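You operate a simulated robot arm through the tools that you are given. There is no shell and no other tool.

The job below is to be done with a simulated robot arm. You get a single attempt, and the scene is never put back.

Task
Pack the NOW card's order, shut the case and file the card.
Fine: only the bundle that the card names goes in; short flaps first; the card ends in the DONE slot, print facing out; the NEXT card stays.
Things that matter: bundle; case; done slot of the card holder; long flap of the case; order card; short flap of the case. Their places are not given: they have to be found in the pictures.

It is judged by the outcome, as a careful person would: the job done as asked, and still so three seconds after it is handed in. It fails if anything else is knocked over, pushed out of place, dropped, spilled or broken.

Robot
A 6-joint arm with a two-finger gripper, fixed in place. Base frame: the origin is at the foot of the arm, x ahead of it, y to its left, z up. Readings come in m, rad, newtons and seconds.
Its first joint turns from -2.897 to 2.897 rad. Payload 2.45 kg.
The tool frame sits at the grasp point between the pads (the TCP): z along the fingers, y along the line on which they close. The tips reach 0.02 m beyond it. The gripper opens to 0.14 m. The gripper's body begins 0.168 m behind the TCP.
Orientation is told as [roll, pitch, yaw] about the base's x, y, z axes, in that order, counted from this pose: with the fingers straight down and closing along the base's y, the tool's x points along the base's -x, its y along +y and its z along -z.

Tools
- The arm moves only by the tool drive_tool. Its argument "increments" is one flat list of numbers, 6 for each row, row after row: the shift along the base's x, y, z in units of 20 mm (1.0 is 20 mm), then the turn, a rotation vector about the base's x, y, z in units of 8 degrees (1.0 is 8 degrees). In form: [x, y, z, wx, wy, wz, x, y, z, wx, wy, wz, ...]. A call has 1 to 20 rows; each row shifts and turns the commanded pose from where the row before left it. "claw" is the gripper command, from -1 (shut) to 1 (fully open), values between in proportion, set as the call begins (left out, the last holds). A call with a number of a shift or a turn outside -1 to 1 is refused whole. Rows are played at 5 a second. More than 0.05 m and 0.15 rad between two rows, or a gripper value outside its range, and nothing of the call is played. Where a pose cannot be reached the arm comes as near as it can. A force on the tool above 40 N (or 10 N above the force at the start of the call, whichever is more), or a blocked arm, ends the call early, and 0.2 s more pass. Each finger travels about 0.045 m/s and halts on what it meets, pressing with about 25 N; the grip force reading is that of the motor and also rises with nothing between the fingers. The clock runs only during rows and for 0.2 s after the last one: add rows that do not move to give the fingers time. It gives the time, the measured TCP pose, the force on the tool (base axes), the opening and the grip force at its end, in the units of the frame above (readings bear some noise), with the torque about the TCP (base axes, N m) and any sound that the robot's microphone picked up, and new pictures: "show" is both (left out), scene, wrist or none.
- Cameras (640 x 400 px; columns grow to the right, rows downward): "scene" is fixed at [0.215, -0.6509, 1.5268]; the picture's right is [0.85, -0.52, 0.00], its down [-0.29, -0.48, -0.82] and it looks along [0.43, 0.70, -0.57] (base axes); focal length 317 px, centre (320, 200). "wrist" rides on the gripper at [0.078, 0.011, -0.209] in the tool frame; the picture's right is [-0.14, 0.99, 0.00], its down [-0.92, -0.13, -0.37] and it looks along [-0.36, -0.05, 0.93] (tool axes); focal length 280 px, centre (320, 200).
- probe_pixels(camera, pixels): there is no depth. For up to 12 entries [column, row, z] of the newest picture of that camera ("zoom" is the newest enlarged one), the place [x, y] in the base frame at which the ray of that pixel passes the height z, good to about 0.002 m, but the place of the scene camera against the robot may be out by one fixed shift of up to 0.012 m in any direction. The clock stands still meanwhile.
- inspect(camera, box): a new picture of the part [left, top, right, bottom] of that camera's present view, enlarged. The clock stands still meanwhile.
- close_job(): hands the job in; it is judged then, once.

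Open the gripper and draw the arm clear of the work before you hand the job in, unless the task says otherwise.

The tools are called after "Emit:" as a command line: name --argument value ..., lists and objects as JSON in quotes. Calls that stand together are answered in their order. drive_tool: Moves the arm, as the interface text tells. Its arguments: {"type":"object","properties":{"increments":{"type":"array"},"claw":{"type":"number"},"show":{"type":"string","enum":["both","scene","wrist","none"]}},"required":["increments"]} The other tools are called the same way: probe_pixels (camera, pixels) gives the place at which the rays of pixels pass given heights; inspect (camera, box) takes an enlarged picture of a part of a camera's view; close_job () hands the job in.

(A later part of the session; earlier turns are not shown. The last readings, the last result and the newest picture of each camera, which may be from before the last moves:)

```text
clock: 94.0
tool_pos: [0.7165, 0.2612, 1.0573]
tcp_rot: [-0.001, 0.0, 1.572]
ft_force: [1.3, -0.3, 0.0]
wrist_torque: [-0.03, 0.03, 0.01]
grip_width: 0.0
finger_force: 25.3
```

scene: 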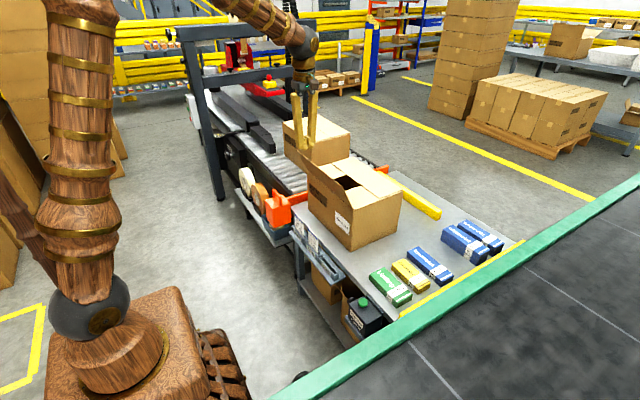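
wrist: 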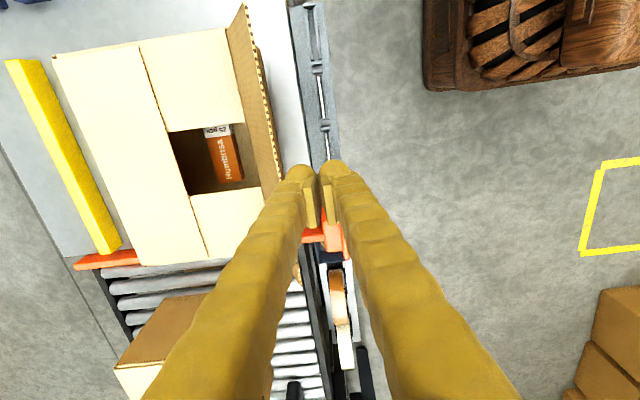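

Three flaps are shut. I lower to z≈0.91 outside the near long flap (tip x≈0.76).

Emit:
drive_tool --increments '[0, 0, -0.9, 0, 0, 0, 0, 0, -0.9, 0, 0, 0, 0, 0, -0.9, 0, 0, 0, 0, 0, -0.9, 0, 0, 0, 0, 0, -0.9, 0, 0, 0, 0, 0, -0.9, 0, 0, 0, 0, 0, -0.9, 0, 0, 0, 0, 0, -0.9, 0, 0, 0, 0, 0, 0, 0, 0, 0]' --claw -1 --show "both"

```text
clock: 96.0
tool_pos: [0.7154, 0.2602, 0.9135]
tcp_rot: [-0.001, 0.0, 1.571]
ft_force: [-1.0, 0.2, -0.4]
wrist_torque: [0.01, -0.01, -0.02]
grip_width: 0.0
finger_force: 25.2
```

scene: 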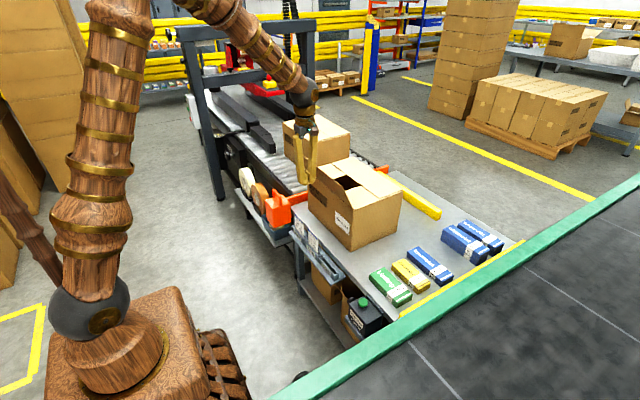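
wrist: 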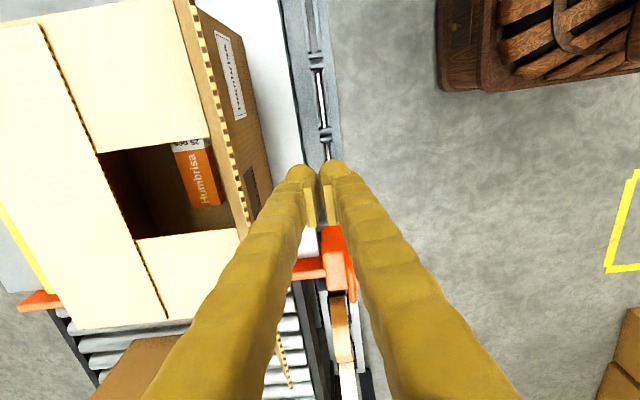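

I push +x to x≈0.826 to swing the near long flap past vertical.

Emit:
drive_tool --increments '[0.5, 0, 0, 0, 0, 0, 0.5, 0, 0, 0, 0, 0, 0.5, 0, 0, 0, 0, 0, 0.5, 0, 0, 0, 0, 0, 0.5, 0, 0, 0, 0, 0, 0.5, 0, 0, 0, 0, 0, 0.5, 0, 0, 0, 0, 0, 0.5, 0, 0, 0, 0, 0, 0.5, 0, 0, 0, 0, 0, 0.5, 0, 0, 0, 0, 0, 0.5, 0, 0, 0, 0, 0]' --claw -1 --show "both"

```text
clock: 98.4
tool_pos: [0.8259, 0.2612, 0.912]
tcp_rot: [0.0, -0.001, 1.569]
ft_force: [-0.7, -0.8, 0.9]
wrist_torque: [-0.01, 0.01, 0.01]
grip_width: 0.0001
finger_force: 25.6
```

scene: 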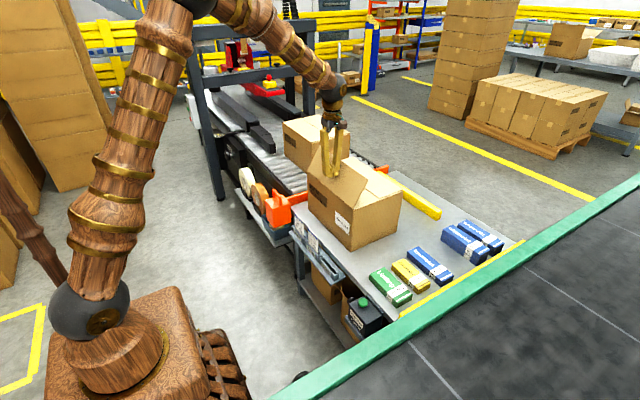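
wrist: 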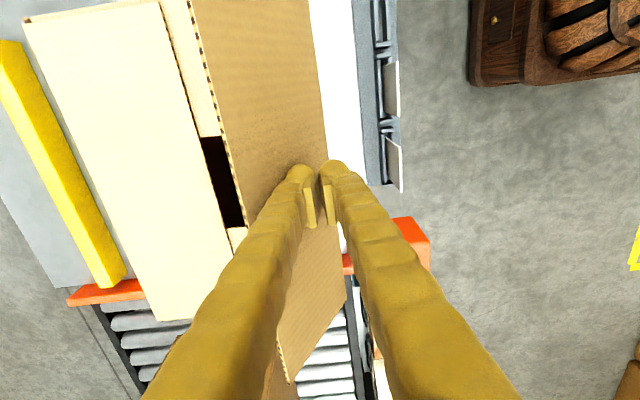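

The near flap leans inward now. I continue +x and press it down.

Emit:
drive_tool --increments '[0.5, 0, 0, 0, 0, 0, 0.5, 0, 0, 0, 0, 0, 0.5, 0, 0, 0, 0, 0, 0.5, 0, 0, 0, 0, 0, 0.5, 0, -0.2, 0, 0, 0, 0.4, 0, -0.4, 0, 0, 0, 0, 0, -0.4, 0, 0, 0, 0, 0, -0.4, 0, 0, 0, 0, 0, -0.3, 0, 0, 0, 0, 0, -0.2, 0, 0, 0, 0, 0, -0.2, 0, 0, 0, 0, 0, 0, 0, 0, 0]' --claw -1 --show "both"

```text
clock: 101.0
tool_pos: [0.8843, 0.2608, 0.8727]
tcp_rot: [0.0, 0.001, 1.571]
ft_force: [0.3, -0.8, 0.2]
wrist_torque: [-0.01, -0.01, 0.0]
grip_width: 0.0003
finger_force: 25.3
```

scene: 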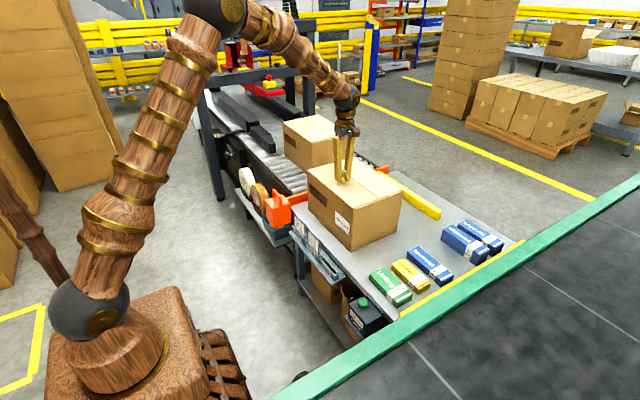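
wrist: 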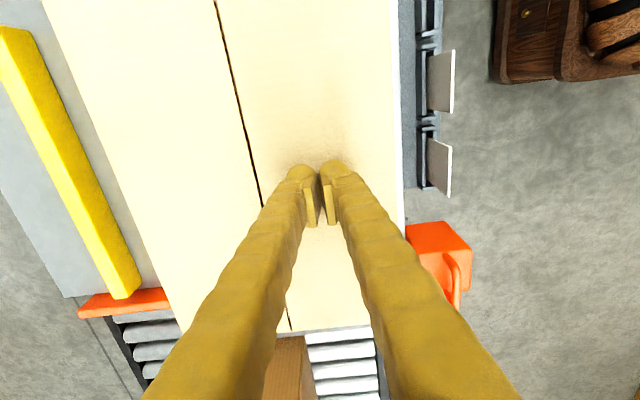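

Almost flat. I press down in 2 mm steps until contact (expected near z≈0.860).

Emit:
drive_tool --increments '[0, 0, -0.1, 0, 0, 0, 0, 0, -0.1, 0, 0, 0, 0, 0, -0.1, 0, 0, 0, 0, 0, -0.1, 0, 0, 0, 0, 0, 0, 0, 0, 0]' --claw -1 --show "none"

Emit:
drive_tool --increments '[0, 0, -0.1, 0, 0, 0, 0, 0, 0, 0, 0, 0]' --claw -1 --show "none"

Emit:
drive_tool --increments '[0, 0, -0.1, 0, 0, 0, 0, 0, 0, 0, 0, 0]' --claw -1 --show "wrist"

```text
clock: 102.2
tool_pos: [0.8835, 0.2623, 0.8638]
tcp_rot: [0.002, 0.0, 1.572]
ft_force: [-0.4, 0.1, -0.2]
wrist_torque: [0.01, 0.0, -0.03]
grip_width: 0.0003
finger_force: 25.6
```

```text
clock: 102.8
tool_pos: [0.8835, 0.2622, 0.8612]
tcp_rot: [-0.001, 0.0, 1.571]
ft_force: [0.3, 0.1, -0.4]
wrist_torque: [0.0, -0.01, 0.0]
grip_width: 0.0
finger_force: 25.5
```

```text
clock: 103.4
tool_pos: [0.885, 0.2612, 0.8601]
tcp_rot: [0.0, 0.001, 1.571]
ft_force: [-0.3, -0.5, 0.1]
wrist_torque: [0.01, 0.02, 0.0]
grip_width: 0.0
finger_force: 24.7
```

wrist: 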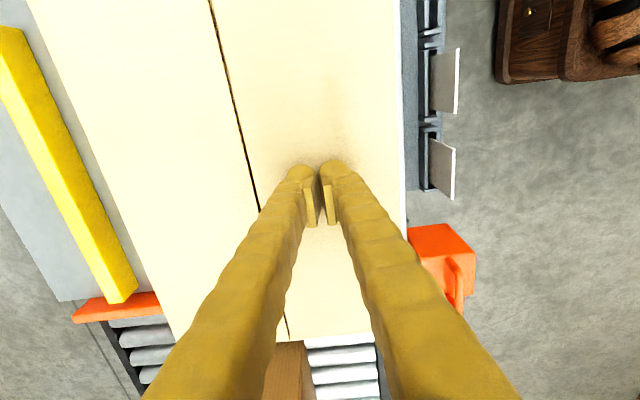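

One or two more 2 mm steps to feel the flap seat.

Emit:
drive_tool --increments '[0, 0, -0.1, 0, 0, 0, 0, 0, 0, 0, 0, 0]' --claw -1 --show "none"

```text
clock: 104.0
tool_pos: [0.8833, 0.2611, 0.8593]
tcp_rot: [-0.003, -0.001, 1.571]
ft_force: [-5.7, -7.0, 26.4]
wrist_torque: [-0.17, 0.11, -0.02]
grip_width: 0.006
finger_force: 25.2
```

Contact at 26 N: the near flap is seated. I rise and check that all four flaps stay shut.

Emit:
drive_tool --increments '[0, 0, 0.5, 0, 0, 0, 0, 0, 1, 0, 0, 0, 0, 0, 1, 0, 0, 0, 0, 0, 1, 0, 0, 0, 0, 0, 1, 0, 0, 0, 0, 0, 1, 0, 0, 0, 0, 0, 1, 0, 0, 0, 0, 0, 1, 0, 0, 0, 0, 0, 1, 0, 0, 0, 0, 0, 1, 0, 0, 0, 0, 0, 0, 0, 0, 0]' --claw -1 --show "both"

Emit:
inspect --camera "scene" --box '[290, 130, 430, 260]'

```text
clock: 106.4
tool_pos: [0.8826, 0.2615, 1.0484]
tcp_rot: [-0.001, -0.002, 1.572]
ft_force: [-1.0, 0.7, -0.7]
wrist_torque: [0.01, -0.01, 0.0]
grip_width: 0.0001
finger_force: 25.5
```

scene: 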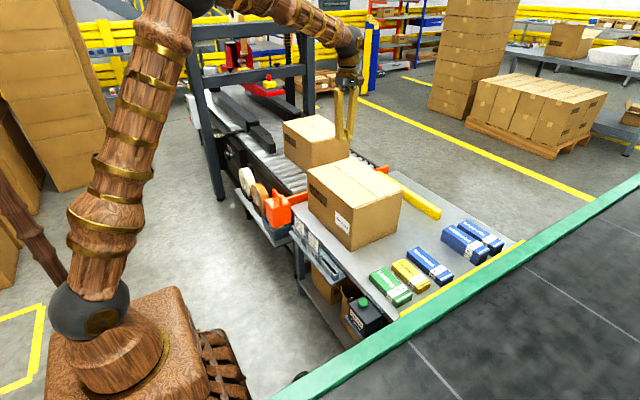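
wrist: 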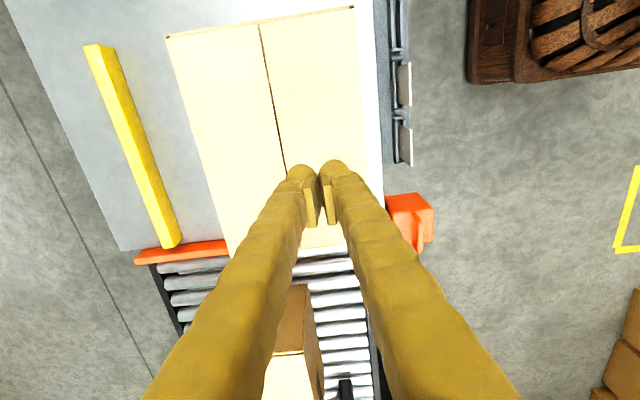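

```text
3.08 times, centred on (360, 195) of scene
```

zoom: 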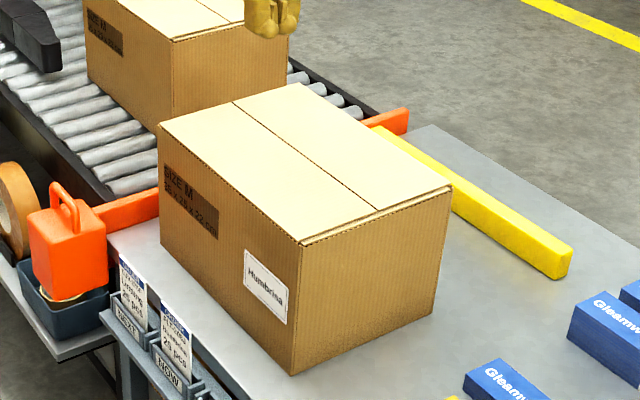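

The case is neatly shut. Now the card: I move to about (0.70, 0.0, 1.0) to get a close wrist view of the holder and its slots.

Emit:
drive_tool --increments '[-0.7, -1, 0, 0, 0, 0, -0.7, -1, 0, 0, 0, 0, -0.7, -1, 0, 0, 0, 0, -0.7, -1, 0, 0, 0, 0, -0.7, -1, 0, 0, 0, 0, -0.7, -1, 0, 0, 0, 0, -0.7, -1, 0, 0, 0, 0, -0.7, -1, 0, 0, 0, 0, -0.7, -1, 0, 0, 0, 0, -0.7, -1, 0, 0, 0, 0, -0.7, -1, 0, 0, 0, 0, -0.7, -1, 0, 0, 0, 0, -0.7, -1, 0, 0, 0, 0, 0, 0, -0.5, 0, 0, 0, 0, 0, -1, 0, 0, 0, 0, 0, -1, 0, 0, 0, 0, 0, 0, 0, 0, 0]' --claw -1 --show "both"

```text
clock: 110.0
tool_pos: [0.7019, 0.0009, 0.9985]
tcp_rot: [0.0, -0.001, 1.572]
ft_force: [-0.3, -0.3, 0.2]
wrist_torque: [0.0, 0.0, 0.0]
grip_width: 0.0001
finger_force: 24.8
```

scene: 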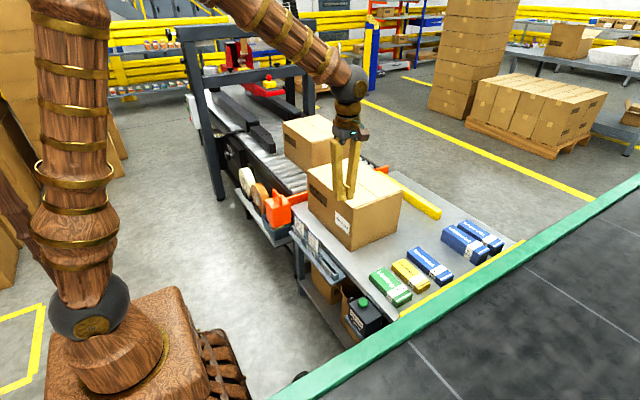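
wrist: 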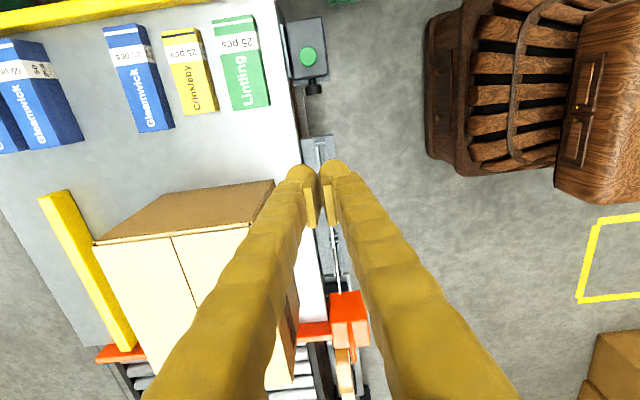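

The fingers hide the holder (wrist (320–340,140–290)). I open the gripper fully so I can see between the fingers.

Emit:
drive_tool --increments '[0, 0, 0, 0, 0, 0, 0, 0, 0, 0, 0, 0, 0, 0, 0, 0, 0, 0, 0, 0, 0, 0, 0, 0, 0, 0, 0, 0, 0, 0, 0, 0, 0, 0, 0, 0, 0, 0, 0, 0, 0, 0, 0, 0, 0, 0, 0, 0]' --claw 1 --show "wrist"

Emit:
inspect --camera "wrist" --box '[260, 120, 400, 320]'

```text
clock: 111.8
tool_pos: [0.703, 0.0016, 0.9986]
tcp_rot: [0.0, 0.001, 1.57]
ft_force: [-0.6, 0.4, 0.5]
wrist_torque: [0.04, 0.04, -0.04]
grip_width: 0.14
finger_force: 0.0
```

wrist: 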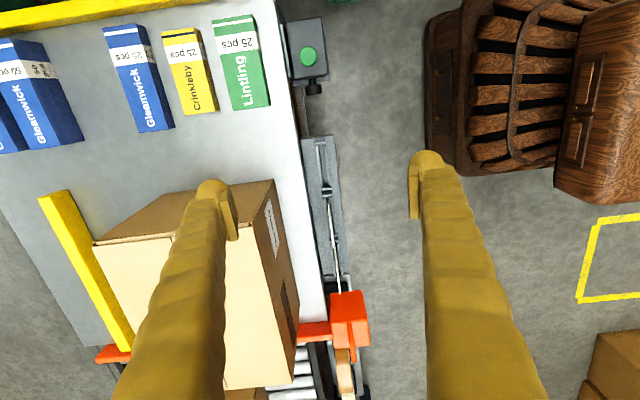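

```text
2.00 times, centred on (330, 220) of wrist
```

zoom: 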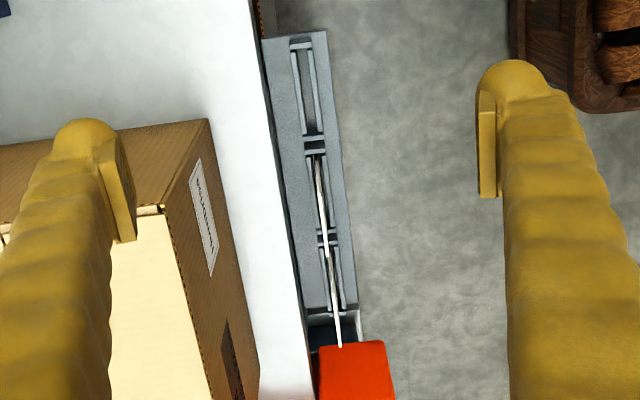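

I enlarge the slot region further for pixel-accurate measurement.

Emit:
inspect --camera "wrist" --box '[290, 130, 360, 210]'

Emit:
inspect --camera "wrist" --box '[300, 190, 370, 300]'

```text
5.00 times, centred on (325, 170) of wrist
```

zoom: 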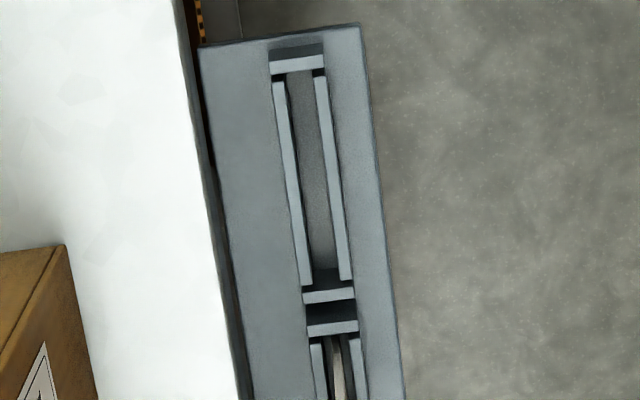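

```text
3.64 times, centred on (335, 245) of wrist
```

zoom: 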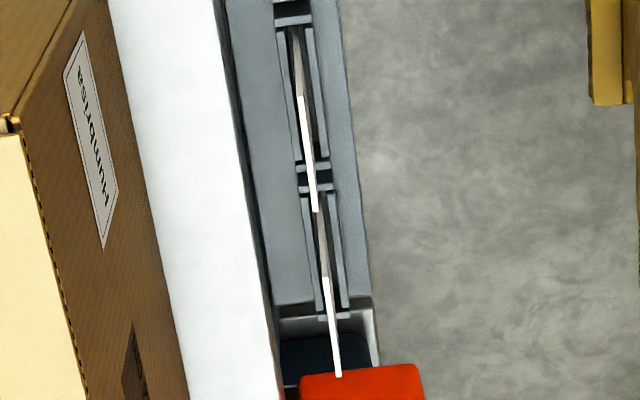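

Emit:
probe_pixels --camera "wrist" --pixels '[[318, 146, 0.62], [324.2, 145.6, 0.62], [323.4, 187, 0.62], [329.2, 186, 0.62], [329.5, 216.1, 0.7], [333.9, 248, 0.7], [329.5, 216.1, 0.69], [333.9, 248, 0.69], [336.4, 266.5, 0.7], [340, 293.4, 0.7], [312, 130, 0.62], [300, 138, 0.62]]'

Emit:
probe_pixels --camera "scene" --pixels '[[308.25, 227.75, 0.7], [318, 237.25, 0.7], [308.25, 227.75, 0.69], [318, 237.25, 0.69]]'

```text
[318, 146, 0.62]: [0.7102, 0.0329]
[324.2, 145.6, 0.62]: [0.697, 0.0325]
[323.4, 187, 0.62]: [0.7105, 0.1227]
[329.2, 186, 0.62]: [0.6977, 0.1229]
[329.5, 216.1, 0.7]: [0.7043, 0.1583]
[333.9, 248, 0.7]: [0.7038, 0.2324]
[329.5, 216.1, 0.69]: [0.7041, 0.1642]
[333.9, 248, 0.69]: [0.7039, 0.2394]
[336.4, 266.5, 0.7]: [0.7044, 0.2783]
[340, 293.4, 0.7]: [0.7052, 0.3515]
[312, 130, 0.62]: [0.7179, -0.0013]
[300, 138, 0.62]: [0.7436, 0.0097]
```

```text
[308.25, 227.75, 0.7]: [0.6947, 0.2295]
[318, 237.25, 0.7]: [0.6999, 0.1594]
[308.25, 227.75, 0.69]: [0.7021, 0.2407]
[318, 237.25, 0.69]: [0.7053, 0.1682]
```

Measured: NOW card x≈0.704, y 0.158–0.232, top z≈0.70; DONE slot x 0.697–0.7105, y 0.0325–0.123. I go lower to (0.704, 0.05, 0.87) for a finer look at slots and card.

Emit:
drive_tool --increments '[0, 0.5, -0.8, 0, 0, 0, 0, 0.5, -0.8, 0, 0, 0, 0, 0.5, -0.8, 0, 0, 0, 0, 0.5, -0.8, 0, 0, 0, 0, 0.4, -0.8, 0, 0, 0, 0, 0, -0.8, 0, 0, 0, 0, 0, -0.8, 0, 0, 0, 0, 0, -0.8, 0, 0, 0, 0, 0, 0, 0, 0, 0]' --claw 1 --show "both"

Emit:
inspect --camera "wrist" --box '[270, 80, 370, 260]'

```text
clock: 113.8
tool_pos: [0.7025, 0.0503, 0.871]
tcp_rot: [0.0, -0.001, 1.571]
ft_force: [-0.3, 0.1, -0.4]
wrist_torque: [0.02, 0.02, -0.01]
grip_width: 0.1401
finger_force: 0.0
```

scene: 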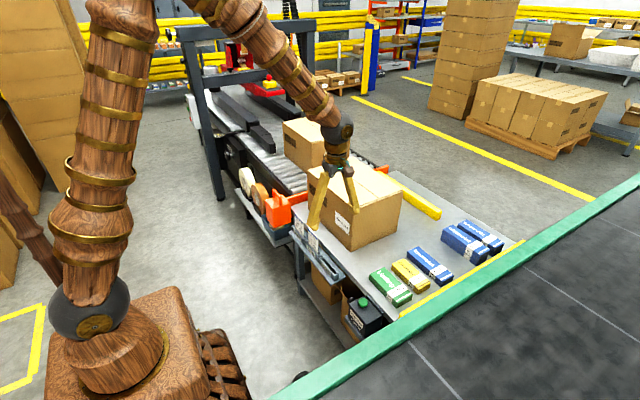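
wrist: 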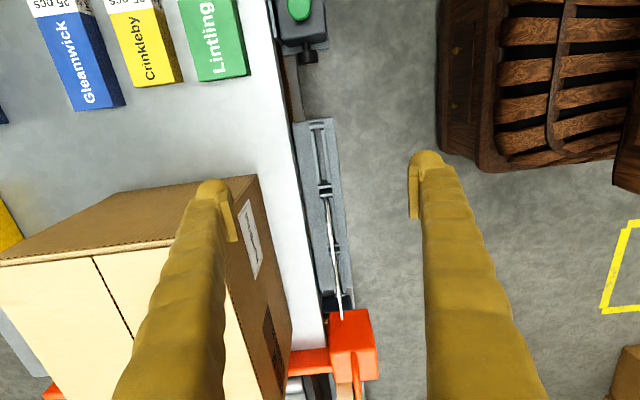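

```text
2.22 times, centred on (320, 170) of wrist
```

zoom: 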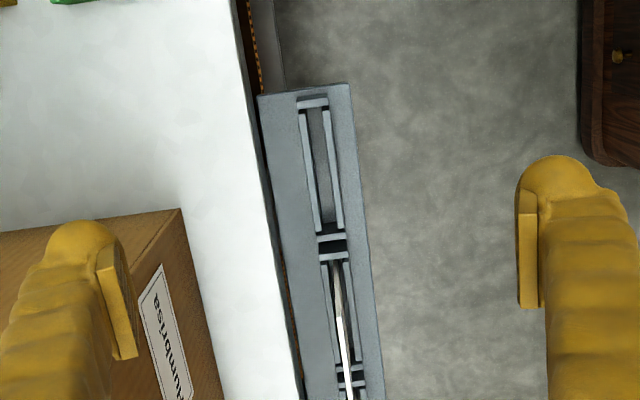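

Emit:
inspect --camera "wrist" --box '[290, 110, 360, 200]'

Emit:
inspect --camera "wrist" --box '[300, 180, 370, 270]'

Emit:
inspect --camera "wrist" --box '[300, 240, 370, 330]'

```text
4.44 times, centred on (325, 155) of wrist
```

zoom: 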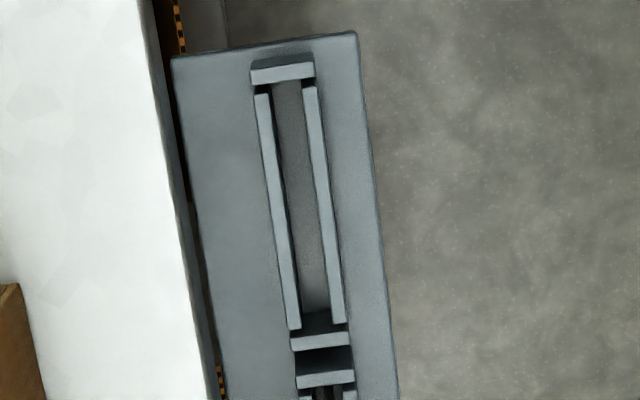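

```text
4.44 times, centred on (335, 225) of wrist
```

zoom: 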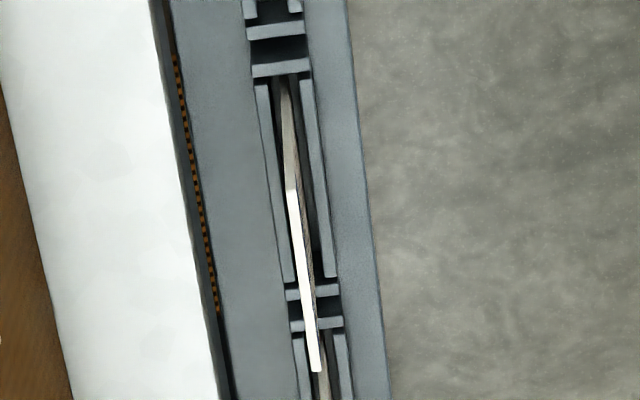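

```text
4.44 times, centred on (335, 285) of wrist
```

zoom: 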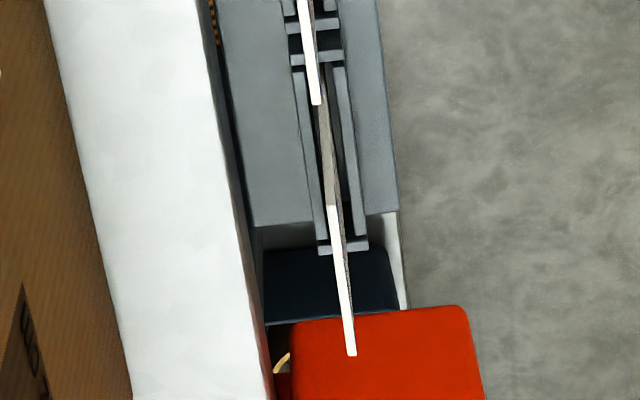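

Emit:
probe_pixels --camera "wrist" --pixels '[[314, 131.4, 0.62], [321.4, 129.8, 0.62], [320.7, 183.1, 0.62], [327.9, 182.5, 0.62], [318.3, 128, 0.62], [324.6, 185.4, 0.62], [326.5, 196.9, 0.62], [333.2, 245.25, 0.62], [324, 199.1, 0.62], [331, 198, 0.62], [328.6, 222.75, 0.7], [334.1, 263.5, 0.7]]'

Emit:
probe_pixels --camera "wrist" --pixels '[[329.4, 243, 0.62], [336.4, 242.1, 0.62], [328.6, 222.75, 0.69], [334.1, 263.5, 0.69], [338, 287, 0.7], [342, 319.5, 0.7], [326.9, 198, 0.61], [326.9, 198, 0.62]]'

```text
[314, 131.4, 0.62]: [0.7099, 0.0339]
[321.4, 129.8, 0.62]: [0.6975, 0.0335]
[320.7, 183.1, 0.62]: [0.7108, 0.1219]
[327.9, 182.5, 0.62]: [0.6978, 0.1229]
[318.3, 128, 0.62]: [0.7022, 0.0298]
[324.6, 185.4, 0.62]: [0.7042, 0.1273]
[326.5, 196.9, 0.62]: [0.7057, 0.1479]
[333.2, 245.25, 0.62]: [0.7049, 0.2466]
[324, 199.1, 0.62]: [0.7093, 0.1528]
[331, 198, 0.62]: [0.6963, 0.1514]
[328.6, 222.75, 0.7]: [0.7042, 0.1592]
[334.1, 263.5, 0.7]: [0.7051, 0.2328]
```

```text
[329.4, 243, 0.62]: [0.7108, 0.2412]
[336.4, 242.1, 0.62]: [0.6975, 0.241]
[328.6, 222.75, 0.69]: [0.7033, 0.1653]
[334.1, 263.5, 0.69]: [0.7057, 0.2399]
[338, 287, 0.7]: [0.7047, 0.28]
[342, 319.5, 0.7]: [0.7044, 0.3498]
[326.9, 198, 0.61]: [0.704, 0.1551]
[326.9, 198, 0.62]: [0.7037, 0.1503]
```

NOW slot centre y≈0.197, DONE slot centre y≈0.078, card centre y≈0.196, x≈0.704. I narrow the opening to 0.05 and move above the card.

Emit:
drive_tool --increments '[0.075, 0, 0, 0, 0, 0, 0, 0, 0, 0, 0, 0, 0, 0, 0, 0, 0, 0, 0, 0, 0, 0, 0, 0, 0, 0, 0, 0, 0, 0, 0, 0.91, 0, 0, 0, 0, 0, 0.91, 0, 0, 0, 0, 0, 0.91, 0, 0, 0, 0, 0, 0.91, 0, 0, 0, 0, 0, 0.91, 0, 0, 0, 0, 0, 0.91, 0, 0, 0, 0, 0, 0.91, 0, 0, 0, 0, 0, 0.91, 0, 0, 0, 0, 0, 0, 0, 0, 0, 0]' --claw -0.286 --show "both"

```text
clock: 116.8
tool_pos: [0.7025, 0.1968, 0.8721]
tcp_rot: [-0.001, 0.0, 1.569]
ft_force: [-1.0, -0.4, 1.4]
wrist_torque: [0.0, -0.01, 0.01]
grip_width: 0.05
finger_force: 0.1
```

scene: 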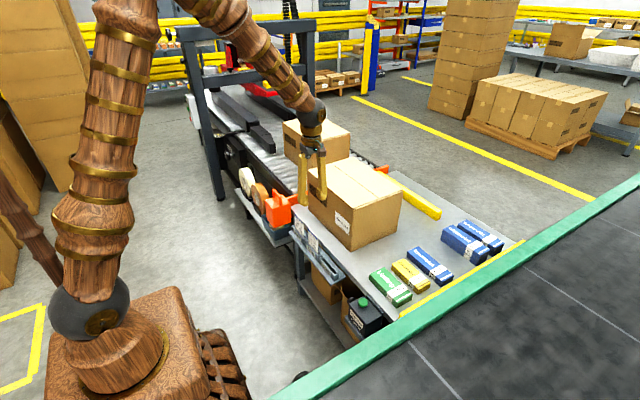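
wrist: 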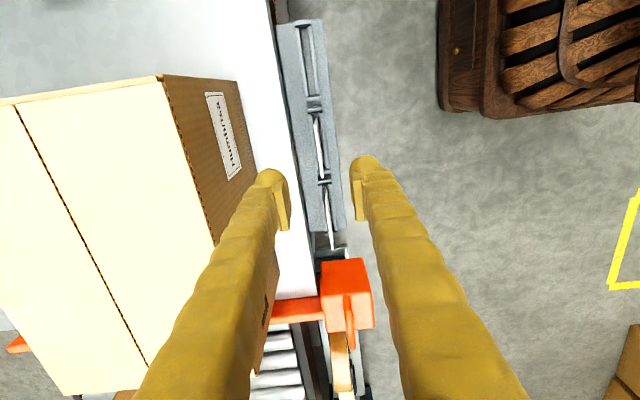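

Above the card; I lower to z≈0.75 and verify alignment before going down around the card.

Emit:
drive_tool --increments '[0, 0, -1, 0, 0, 0, 0, 0, -1, 0, 0, 0, 0, 0, -1, 0, 0, 0, 0, 0, -1, 0, 0, 0, 0, 0, -1, 0, 0, 0, 0, 0, -1, 0, 0, 0, 0, 0, 0, 0, 0, 0]' --claw -0.286 --show "both"

Emit:
inspect --camera "wrist" --box '[260, 120, 400, 240]'

Emit:
inspect --camera "scene" --box '[270, 170, 350, 270]'

```text
clock: 118.4
tool_pos: [0.7037, 0.1944, 0.7493]
tcp_rot: [0.0, 0.001, 1.571]
ft_force: [-0.1, -0.1, 0.3]
wrist_torque: [0.02, -0.01, -0.02]
grip_width: 0.0498
finger_force: 0.0
```

scene: 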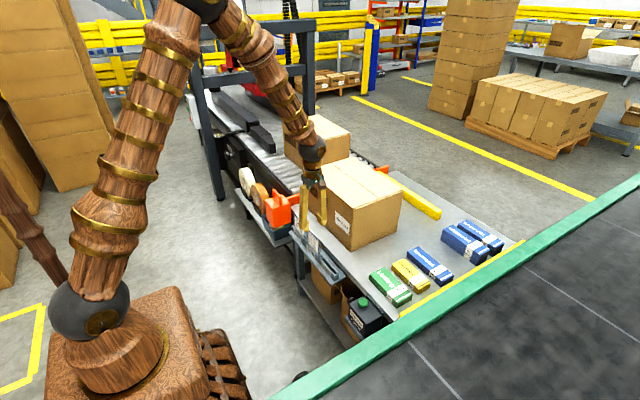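
wrist: 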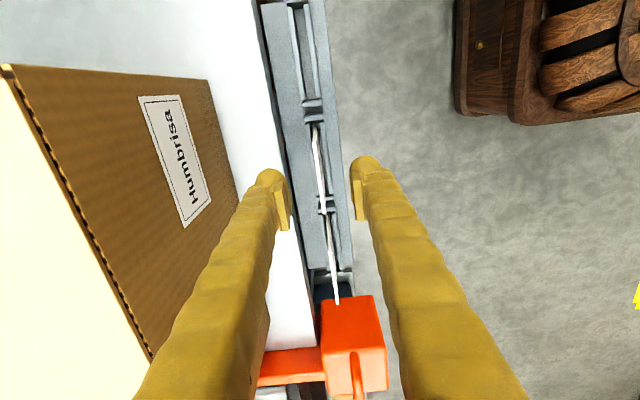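

```text
3.33 times, centred on (330, 180) of wrist
```

zoom: 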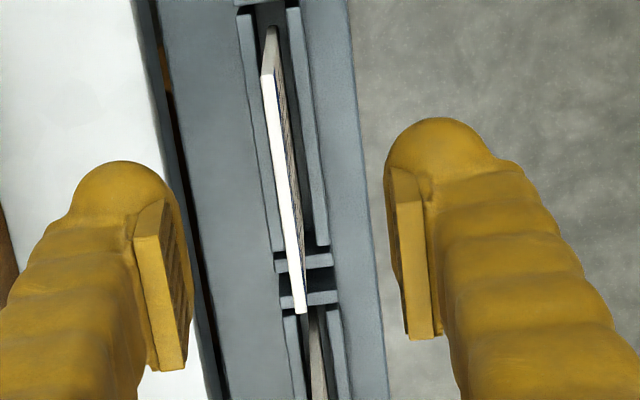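

```text
4.00 times, centred on (310, 220) of scene
```

zoom: 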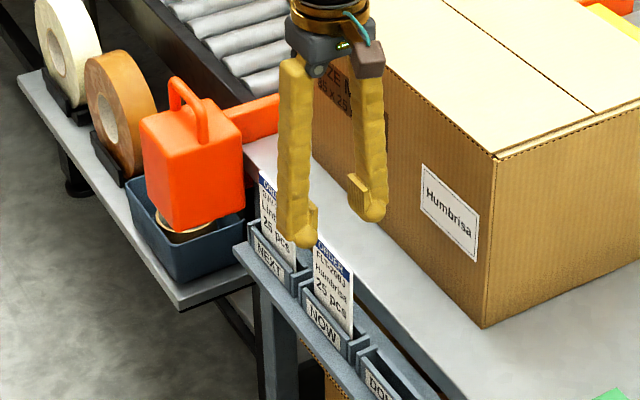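

Emit:
probe_pixels --camera "wrist" --pixels '[[314.1, 144, 0.7], [324, 213.6, 0.7], [314.1, 144, 0.695], [324, 213.6, 0.695]]'

```text
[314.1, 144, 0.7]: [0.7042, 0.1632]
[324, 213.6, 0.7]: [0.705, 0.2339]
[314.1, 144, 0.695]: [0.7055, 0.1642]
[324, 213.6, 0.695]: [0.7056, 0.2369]
```

Card is centred between the pads (x≈0.705, y centre≈0.197). I lower to z≈0.683 around it.

Emit:
drive_tool --increments '[0.03, 0.1, -0.8, 0, 0, 0, 0, 0, -0.8, 0, 0, 0, 0, 0, -0.8, 0, 0, 0, 0, 0, -0.8, 0, 0, 0, 0, 0, -0.1, 0, 0, 0, 0, 0, 0, 0, 0, 0]' --claw -0.286 --show "both"

Emit:
inspect --camera "wrist" --box '[260, 100, 400, 240]'

Emit:
inspect --camera "scene" --box '[280, 190, 350, 280]'

```text
clock: 119.8
tool_pos: [0.7036, 0.1978, 0.6834]
tcp_rot: [0.001, 0.0, 1.571]
ft_force: [0.4, -0.1, -0.4]
wrist_torque: [-0.01, 0.0, 0.01]
grip_width: 0.0498
finger_force: 0.1
```

scene: 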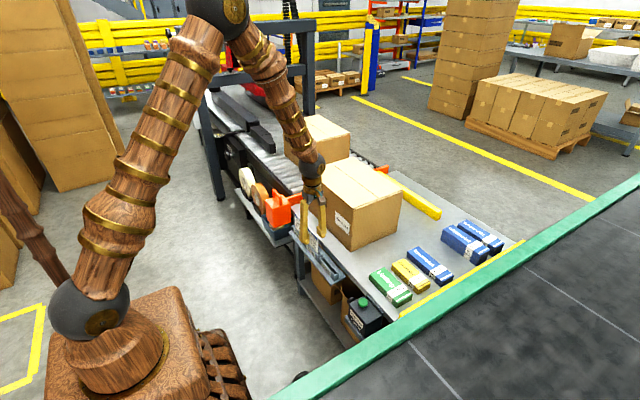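
wrist: 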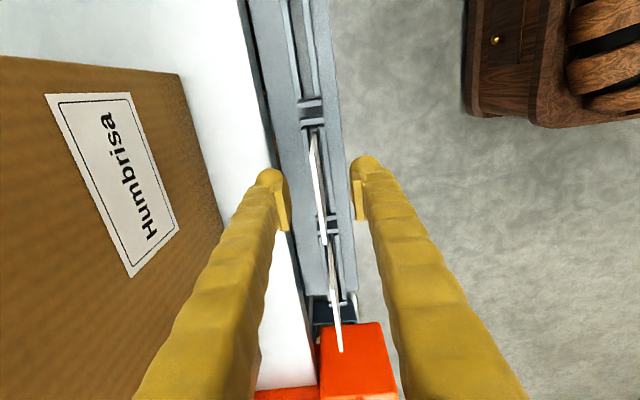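

```text
2.86 times, centred on (330, 170) of wrist
```

zoom: 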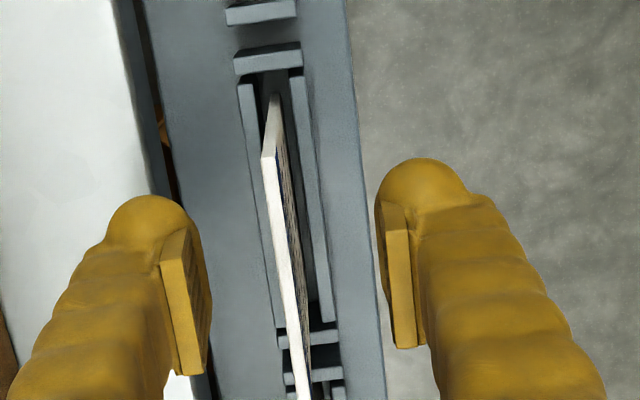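

```text
4.44 times, centred on (315, 235) of scene
```

zoom: 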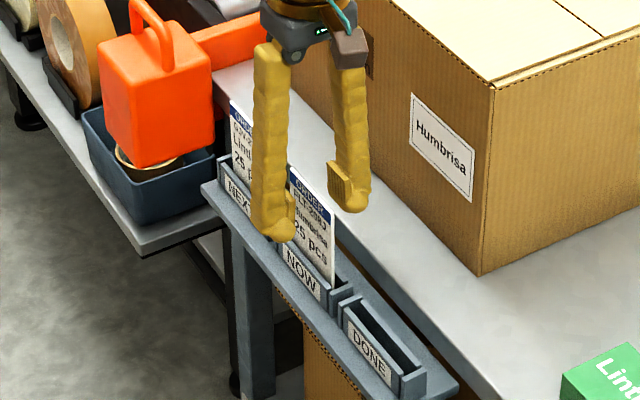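

The fingers straddle the upper part of the NOW card. I close the gripper on it.

Emit:
drive_tool --increments '[0, 0, 0, 0, 0, 0, 0, 0, 0, 0, 0, 0, 0, 0, 0, 0, 0, 0, 0, 0, 0, 0, 0, 0, 0, 0, 0, 0, 0, 0, 0, 0, 0, 0, 0, 0]' --claw -1 --show "both"

Emit:
inspect --camera "wrist" --box '[260, 100, 400, 240]'

Emit:
inspect --camera "scene" --box '[280, 190, 350, 280]'

```text
clock: 121.2
tool_pos: [0.7042, 0.1971, 0.6852]
tcp_rot: [-0.001, 0.0, 1.572]
ft_force: [-0.1, -0.2, -0.1]
wrist_torque: [-0.02, -0.01, 0.03]
grip_width: 0.0059
finger_force: 24.8
```

scene: 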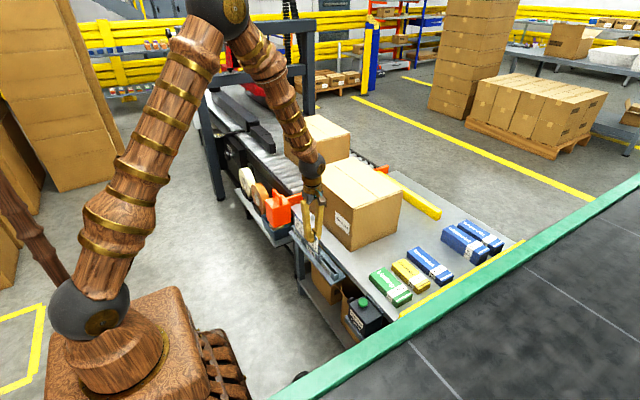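
wrist: 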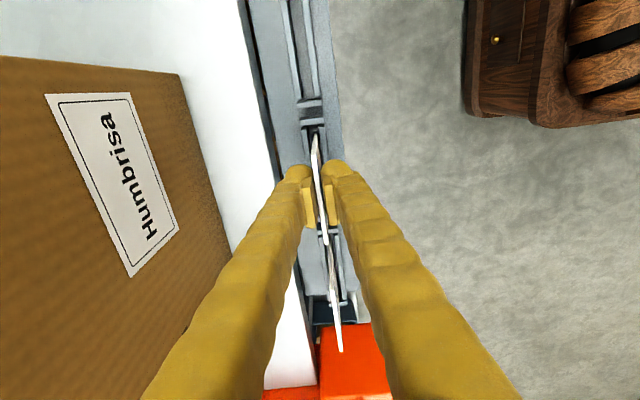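

```text
2.86 times, centred on (330, 170) of wrist
```

zoom: 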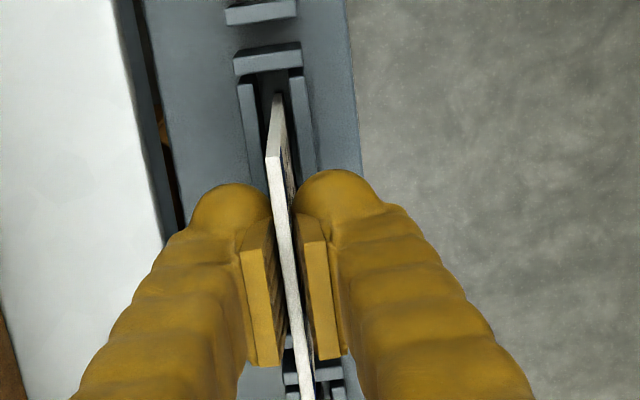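

```text
4.44 times, centred on (315, 235) of scene
```

zoom: 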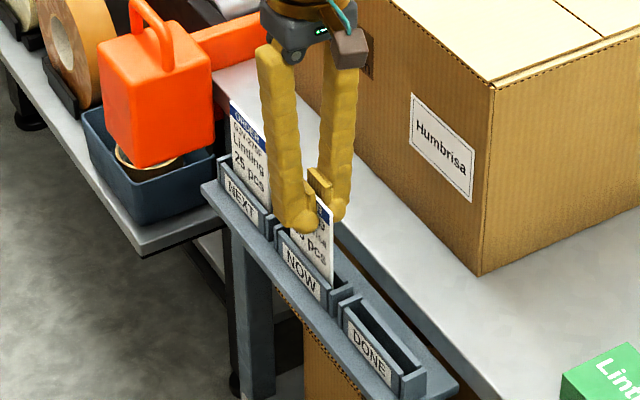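

The card is gripped (width 6 mm, 24.8 N). I lift it slowly straight up 110 mm.

Emit:
drive_tool --increments '[0, 0, 0.3, 0, 0, 0, 0, 0, 0.5, 0, 0, 0, 0, 0, 0.5, 0, 0, 0, 0, 0, 0.5, 0, 0, 0, 0, 0, 0.6, 0, 0, 0, 0, 0, 0.6, 0, 0, 0, 0, 0, 0.6, 0, 0, 0, 0, 0, 0.6, 0, 0, 0, 0, 0, 0.6, 0, 0, 0, 0, 0, 0.7, 0, 0, 0, 0, 0, 0, 0, 0, 0]' --claw -1 --show "both"

Emit:
inspect --camera "scene" --box '[280, 180, 350, 280]'

Emit:
inspect --camera "wrist" --box '[260, 60, 400, 240]'

```text
clock: 123.6
tool_pos: [0.7036, 0.198, 0.7942]
tcp_rot: [-0.001, 0.0, 1.572]
ft_force: [0.1, -0.2, 0.3]
wrist_torque: [0.01, 0.02, -0.02]
grip_width: 0.0059
finger_force: 24.9
```

scene: 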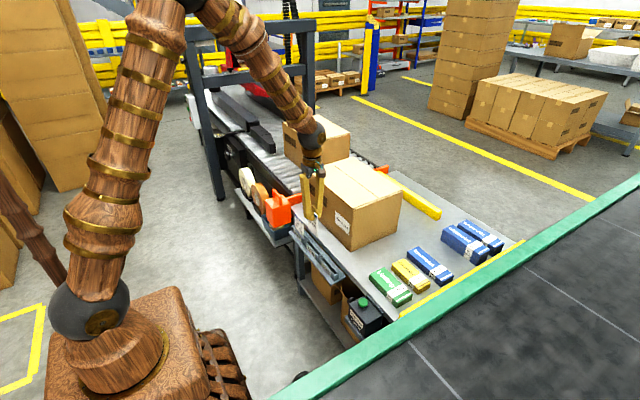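
wrist: 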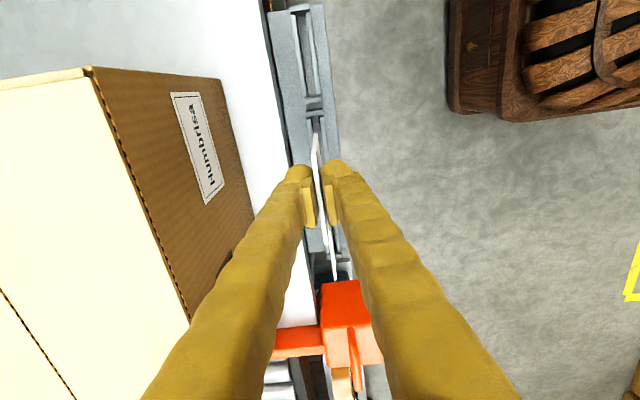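

```text
4.00 times, centred on (315, 230) of scene
```

zoom: 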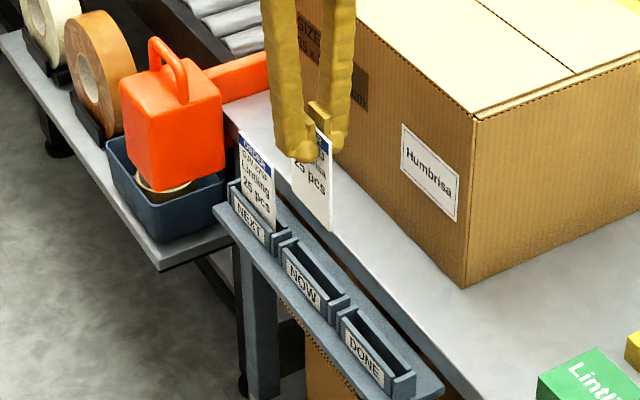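

```text
2.22 times, centred on (330, 150) of wrist
```

zoom: 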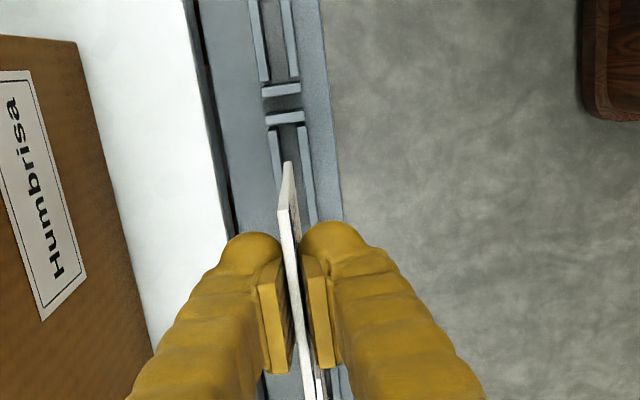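

The card is out of the slot, print side unchanged. I check its x at top and bottom in the hand to align it with the DONE slot.

Emit:
probe_pixels --camera "wrist" --pixels '[[313.4, 153.6, 0.81], [315.6, 133.4, 0.69], [315.6, 133.4, 0.7], [315.6, 133.4, 0.71], [304, 124, 0.62], [324, 115, 0.62]]'

Emit:
inspect --camera "wrist" --box '[280, 0, 360, 180]'

Emit:
inspect --camera "wrist" --box '[290, 120, 350, 290]'

```text
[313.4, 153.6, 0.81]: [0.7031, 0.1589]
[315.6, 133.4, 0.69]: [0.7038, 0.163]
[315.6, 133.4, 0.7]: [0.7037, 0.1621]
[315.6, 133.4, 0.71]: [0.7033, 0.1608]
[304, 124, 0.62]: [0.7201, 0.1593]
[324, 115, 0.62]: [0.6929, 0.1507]
```

```text
2.22 times, centred on (320, 90) of wrist
```

zoom: 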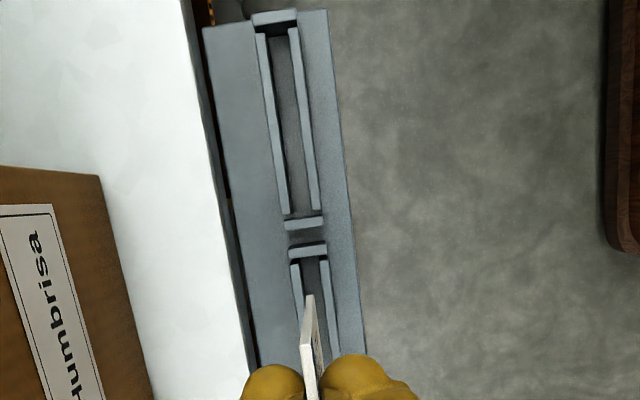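

```text
2.35 times, centred on (320, 205) of wrist
```

zoom: 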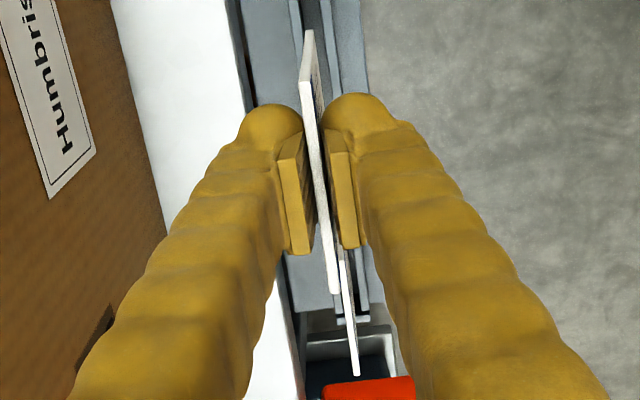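

Emit:
probe_pixels --camera "wrist" --pixels '[[325.5, 244.1, 0.81], [295.7, 14.9, 0.62], [305.6, 95.4, 0.62], [306.5, 13.5, 0.62], [316.9, 94.5, 0.62], [308, 119, 0.62], [321, 117, 0.62]]'

```text
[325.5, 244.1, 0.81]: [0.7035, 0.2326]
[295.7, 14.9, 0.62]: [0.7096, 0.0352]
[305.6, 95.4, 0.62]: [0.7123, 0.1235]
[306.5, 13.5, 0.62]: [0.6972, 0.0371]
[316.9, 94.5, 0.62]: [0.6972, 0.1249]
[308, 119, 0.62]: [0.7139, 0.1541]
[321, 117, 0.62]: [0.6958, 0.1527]
```

Card in hand: x≈0.7033, y centre≈0.196, vertical. DONE slot centre ≈(0.704, 0.0787). I move −117.5 mm in y at this height.

Emit:
drive_tool --increments '[0.035, -0.84, 0, 0, 0, 0, 0, -0.84, 0, 0, 0, 0, 0, -0.84, 0, 0, 0, 0, 0, -0.84, 0, 0, 0, 0, 0, -0.84, 0, 0, 0, 0, 0, -0.84, 0, 0, 0, 0, 0, -0.83, 0, 0, 0, 0, 0, 0, 0, 0, 0, 0, 0, 0, 0, 0, 0, 0]' --claw -1 --show "both"

Emit:
inspect --camera "wrist" --box '[260, 60, 400, 240]'

Emit:
inspect --camera "scene" --box '[290, 190, 360, 290]'

```text
clock: 125.6
tool_pos: [0.7066, 0.0795, 0.7931]
tcp_rot: [0.001, 0.0, 1.571]
ft_force: [1.2, -0.6, 0.0]
wrist_torque: [0.04, -0.06, -0.01]
grip_width: 0.0062
finger_force: 24.8
```

scene: 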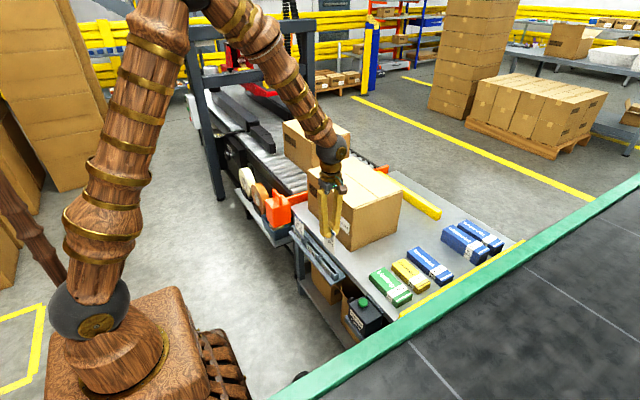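
wrist: 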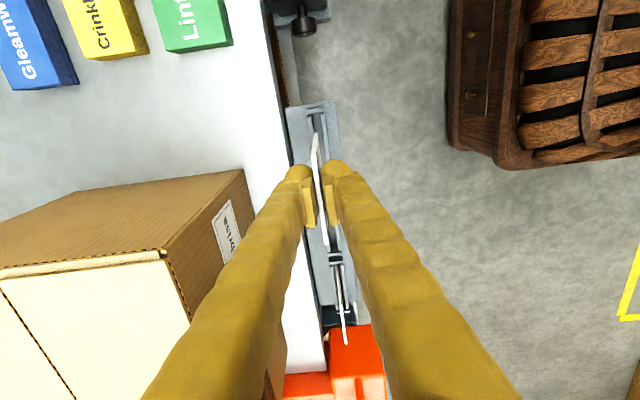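

```text
2.22 times, centred on (330, 150) of wrist
```

zoom: 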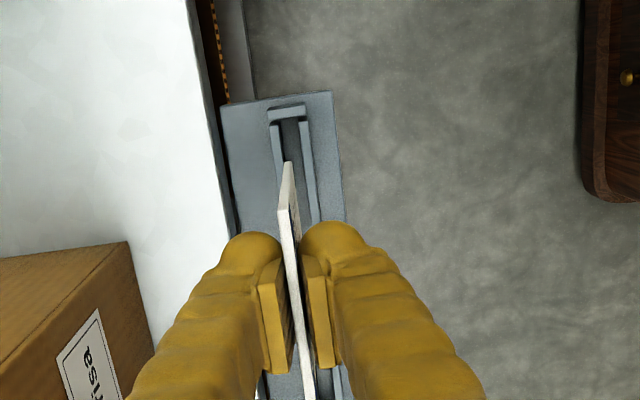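

```text
4.00 times, centred on (325, 240) of scene
```

zoom: 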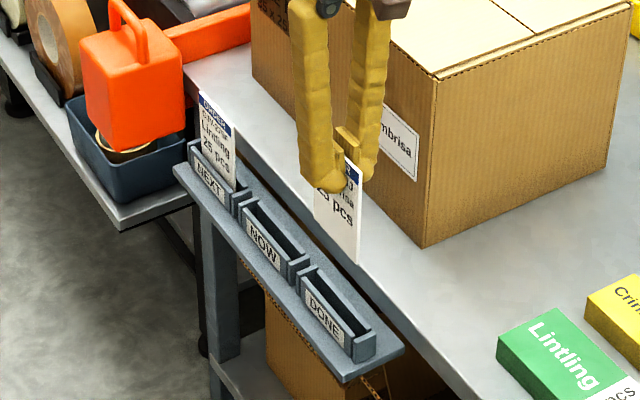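

I check the card bottom against the DONE slot rails at higher magnification.

Emit:
inspect --camera "wrist" --box '[285, 95, 350, 165]'

```text
5.71 times, centred on (318, 130) of wrist
```

zoom: 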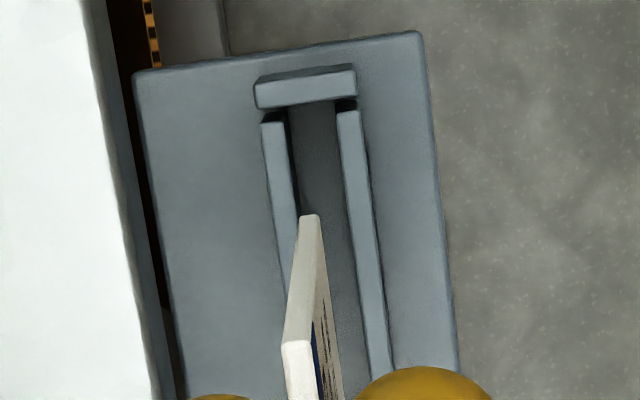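

Emit:
probe_pixels --camera "zoom" --pixels '[[310, 215, 0.69], [310, 215, 0.7], [284, 122, 0.62], [338, 112, 0.62], [370, 350, 0.62], [299, 345, 0.81], [300, 217, 0.69], [320, 213, 0.69], [262, 122, 0.62], [359, 112, 0.62]]'

```text
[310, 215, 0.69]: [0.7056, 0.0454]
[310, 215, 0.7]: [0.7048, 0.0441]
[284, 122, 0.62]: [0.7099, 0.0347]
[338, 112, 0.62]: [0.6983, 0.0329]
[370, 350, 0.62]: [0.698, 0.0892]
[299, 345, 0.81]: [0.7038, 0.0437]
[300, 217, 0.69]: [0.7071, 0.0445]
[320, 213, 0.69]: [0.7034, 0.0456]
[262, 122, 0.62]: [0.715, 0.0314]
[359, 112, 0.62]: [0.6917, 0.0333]
```

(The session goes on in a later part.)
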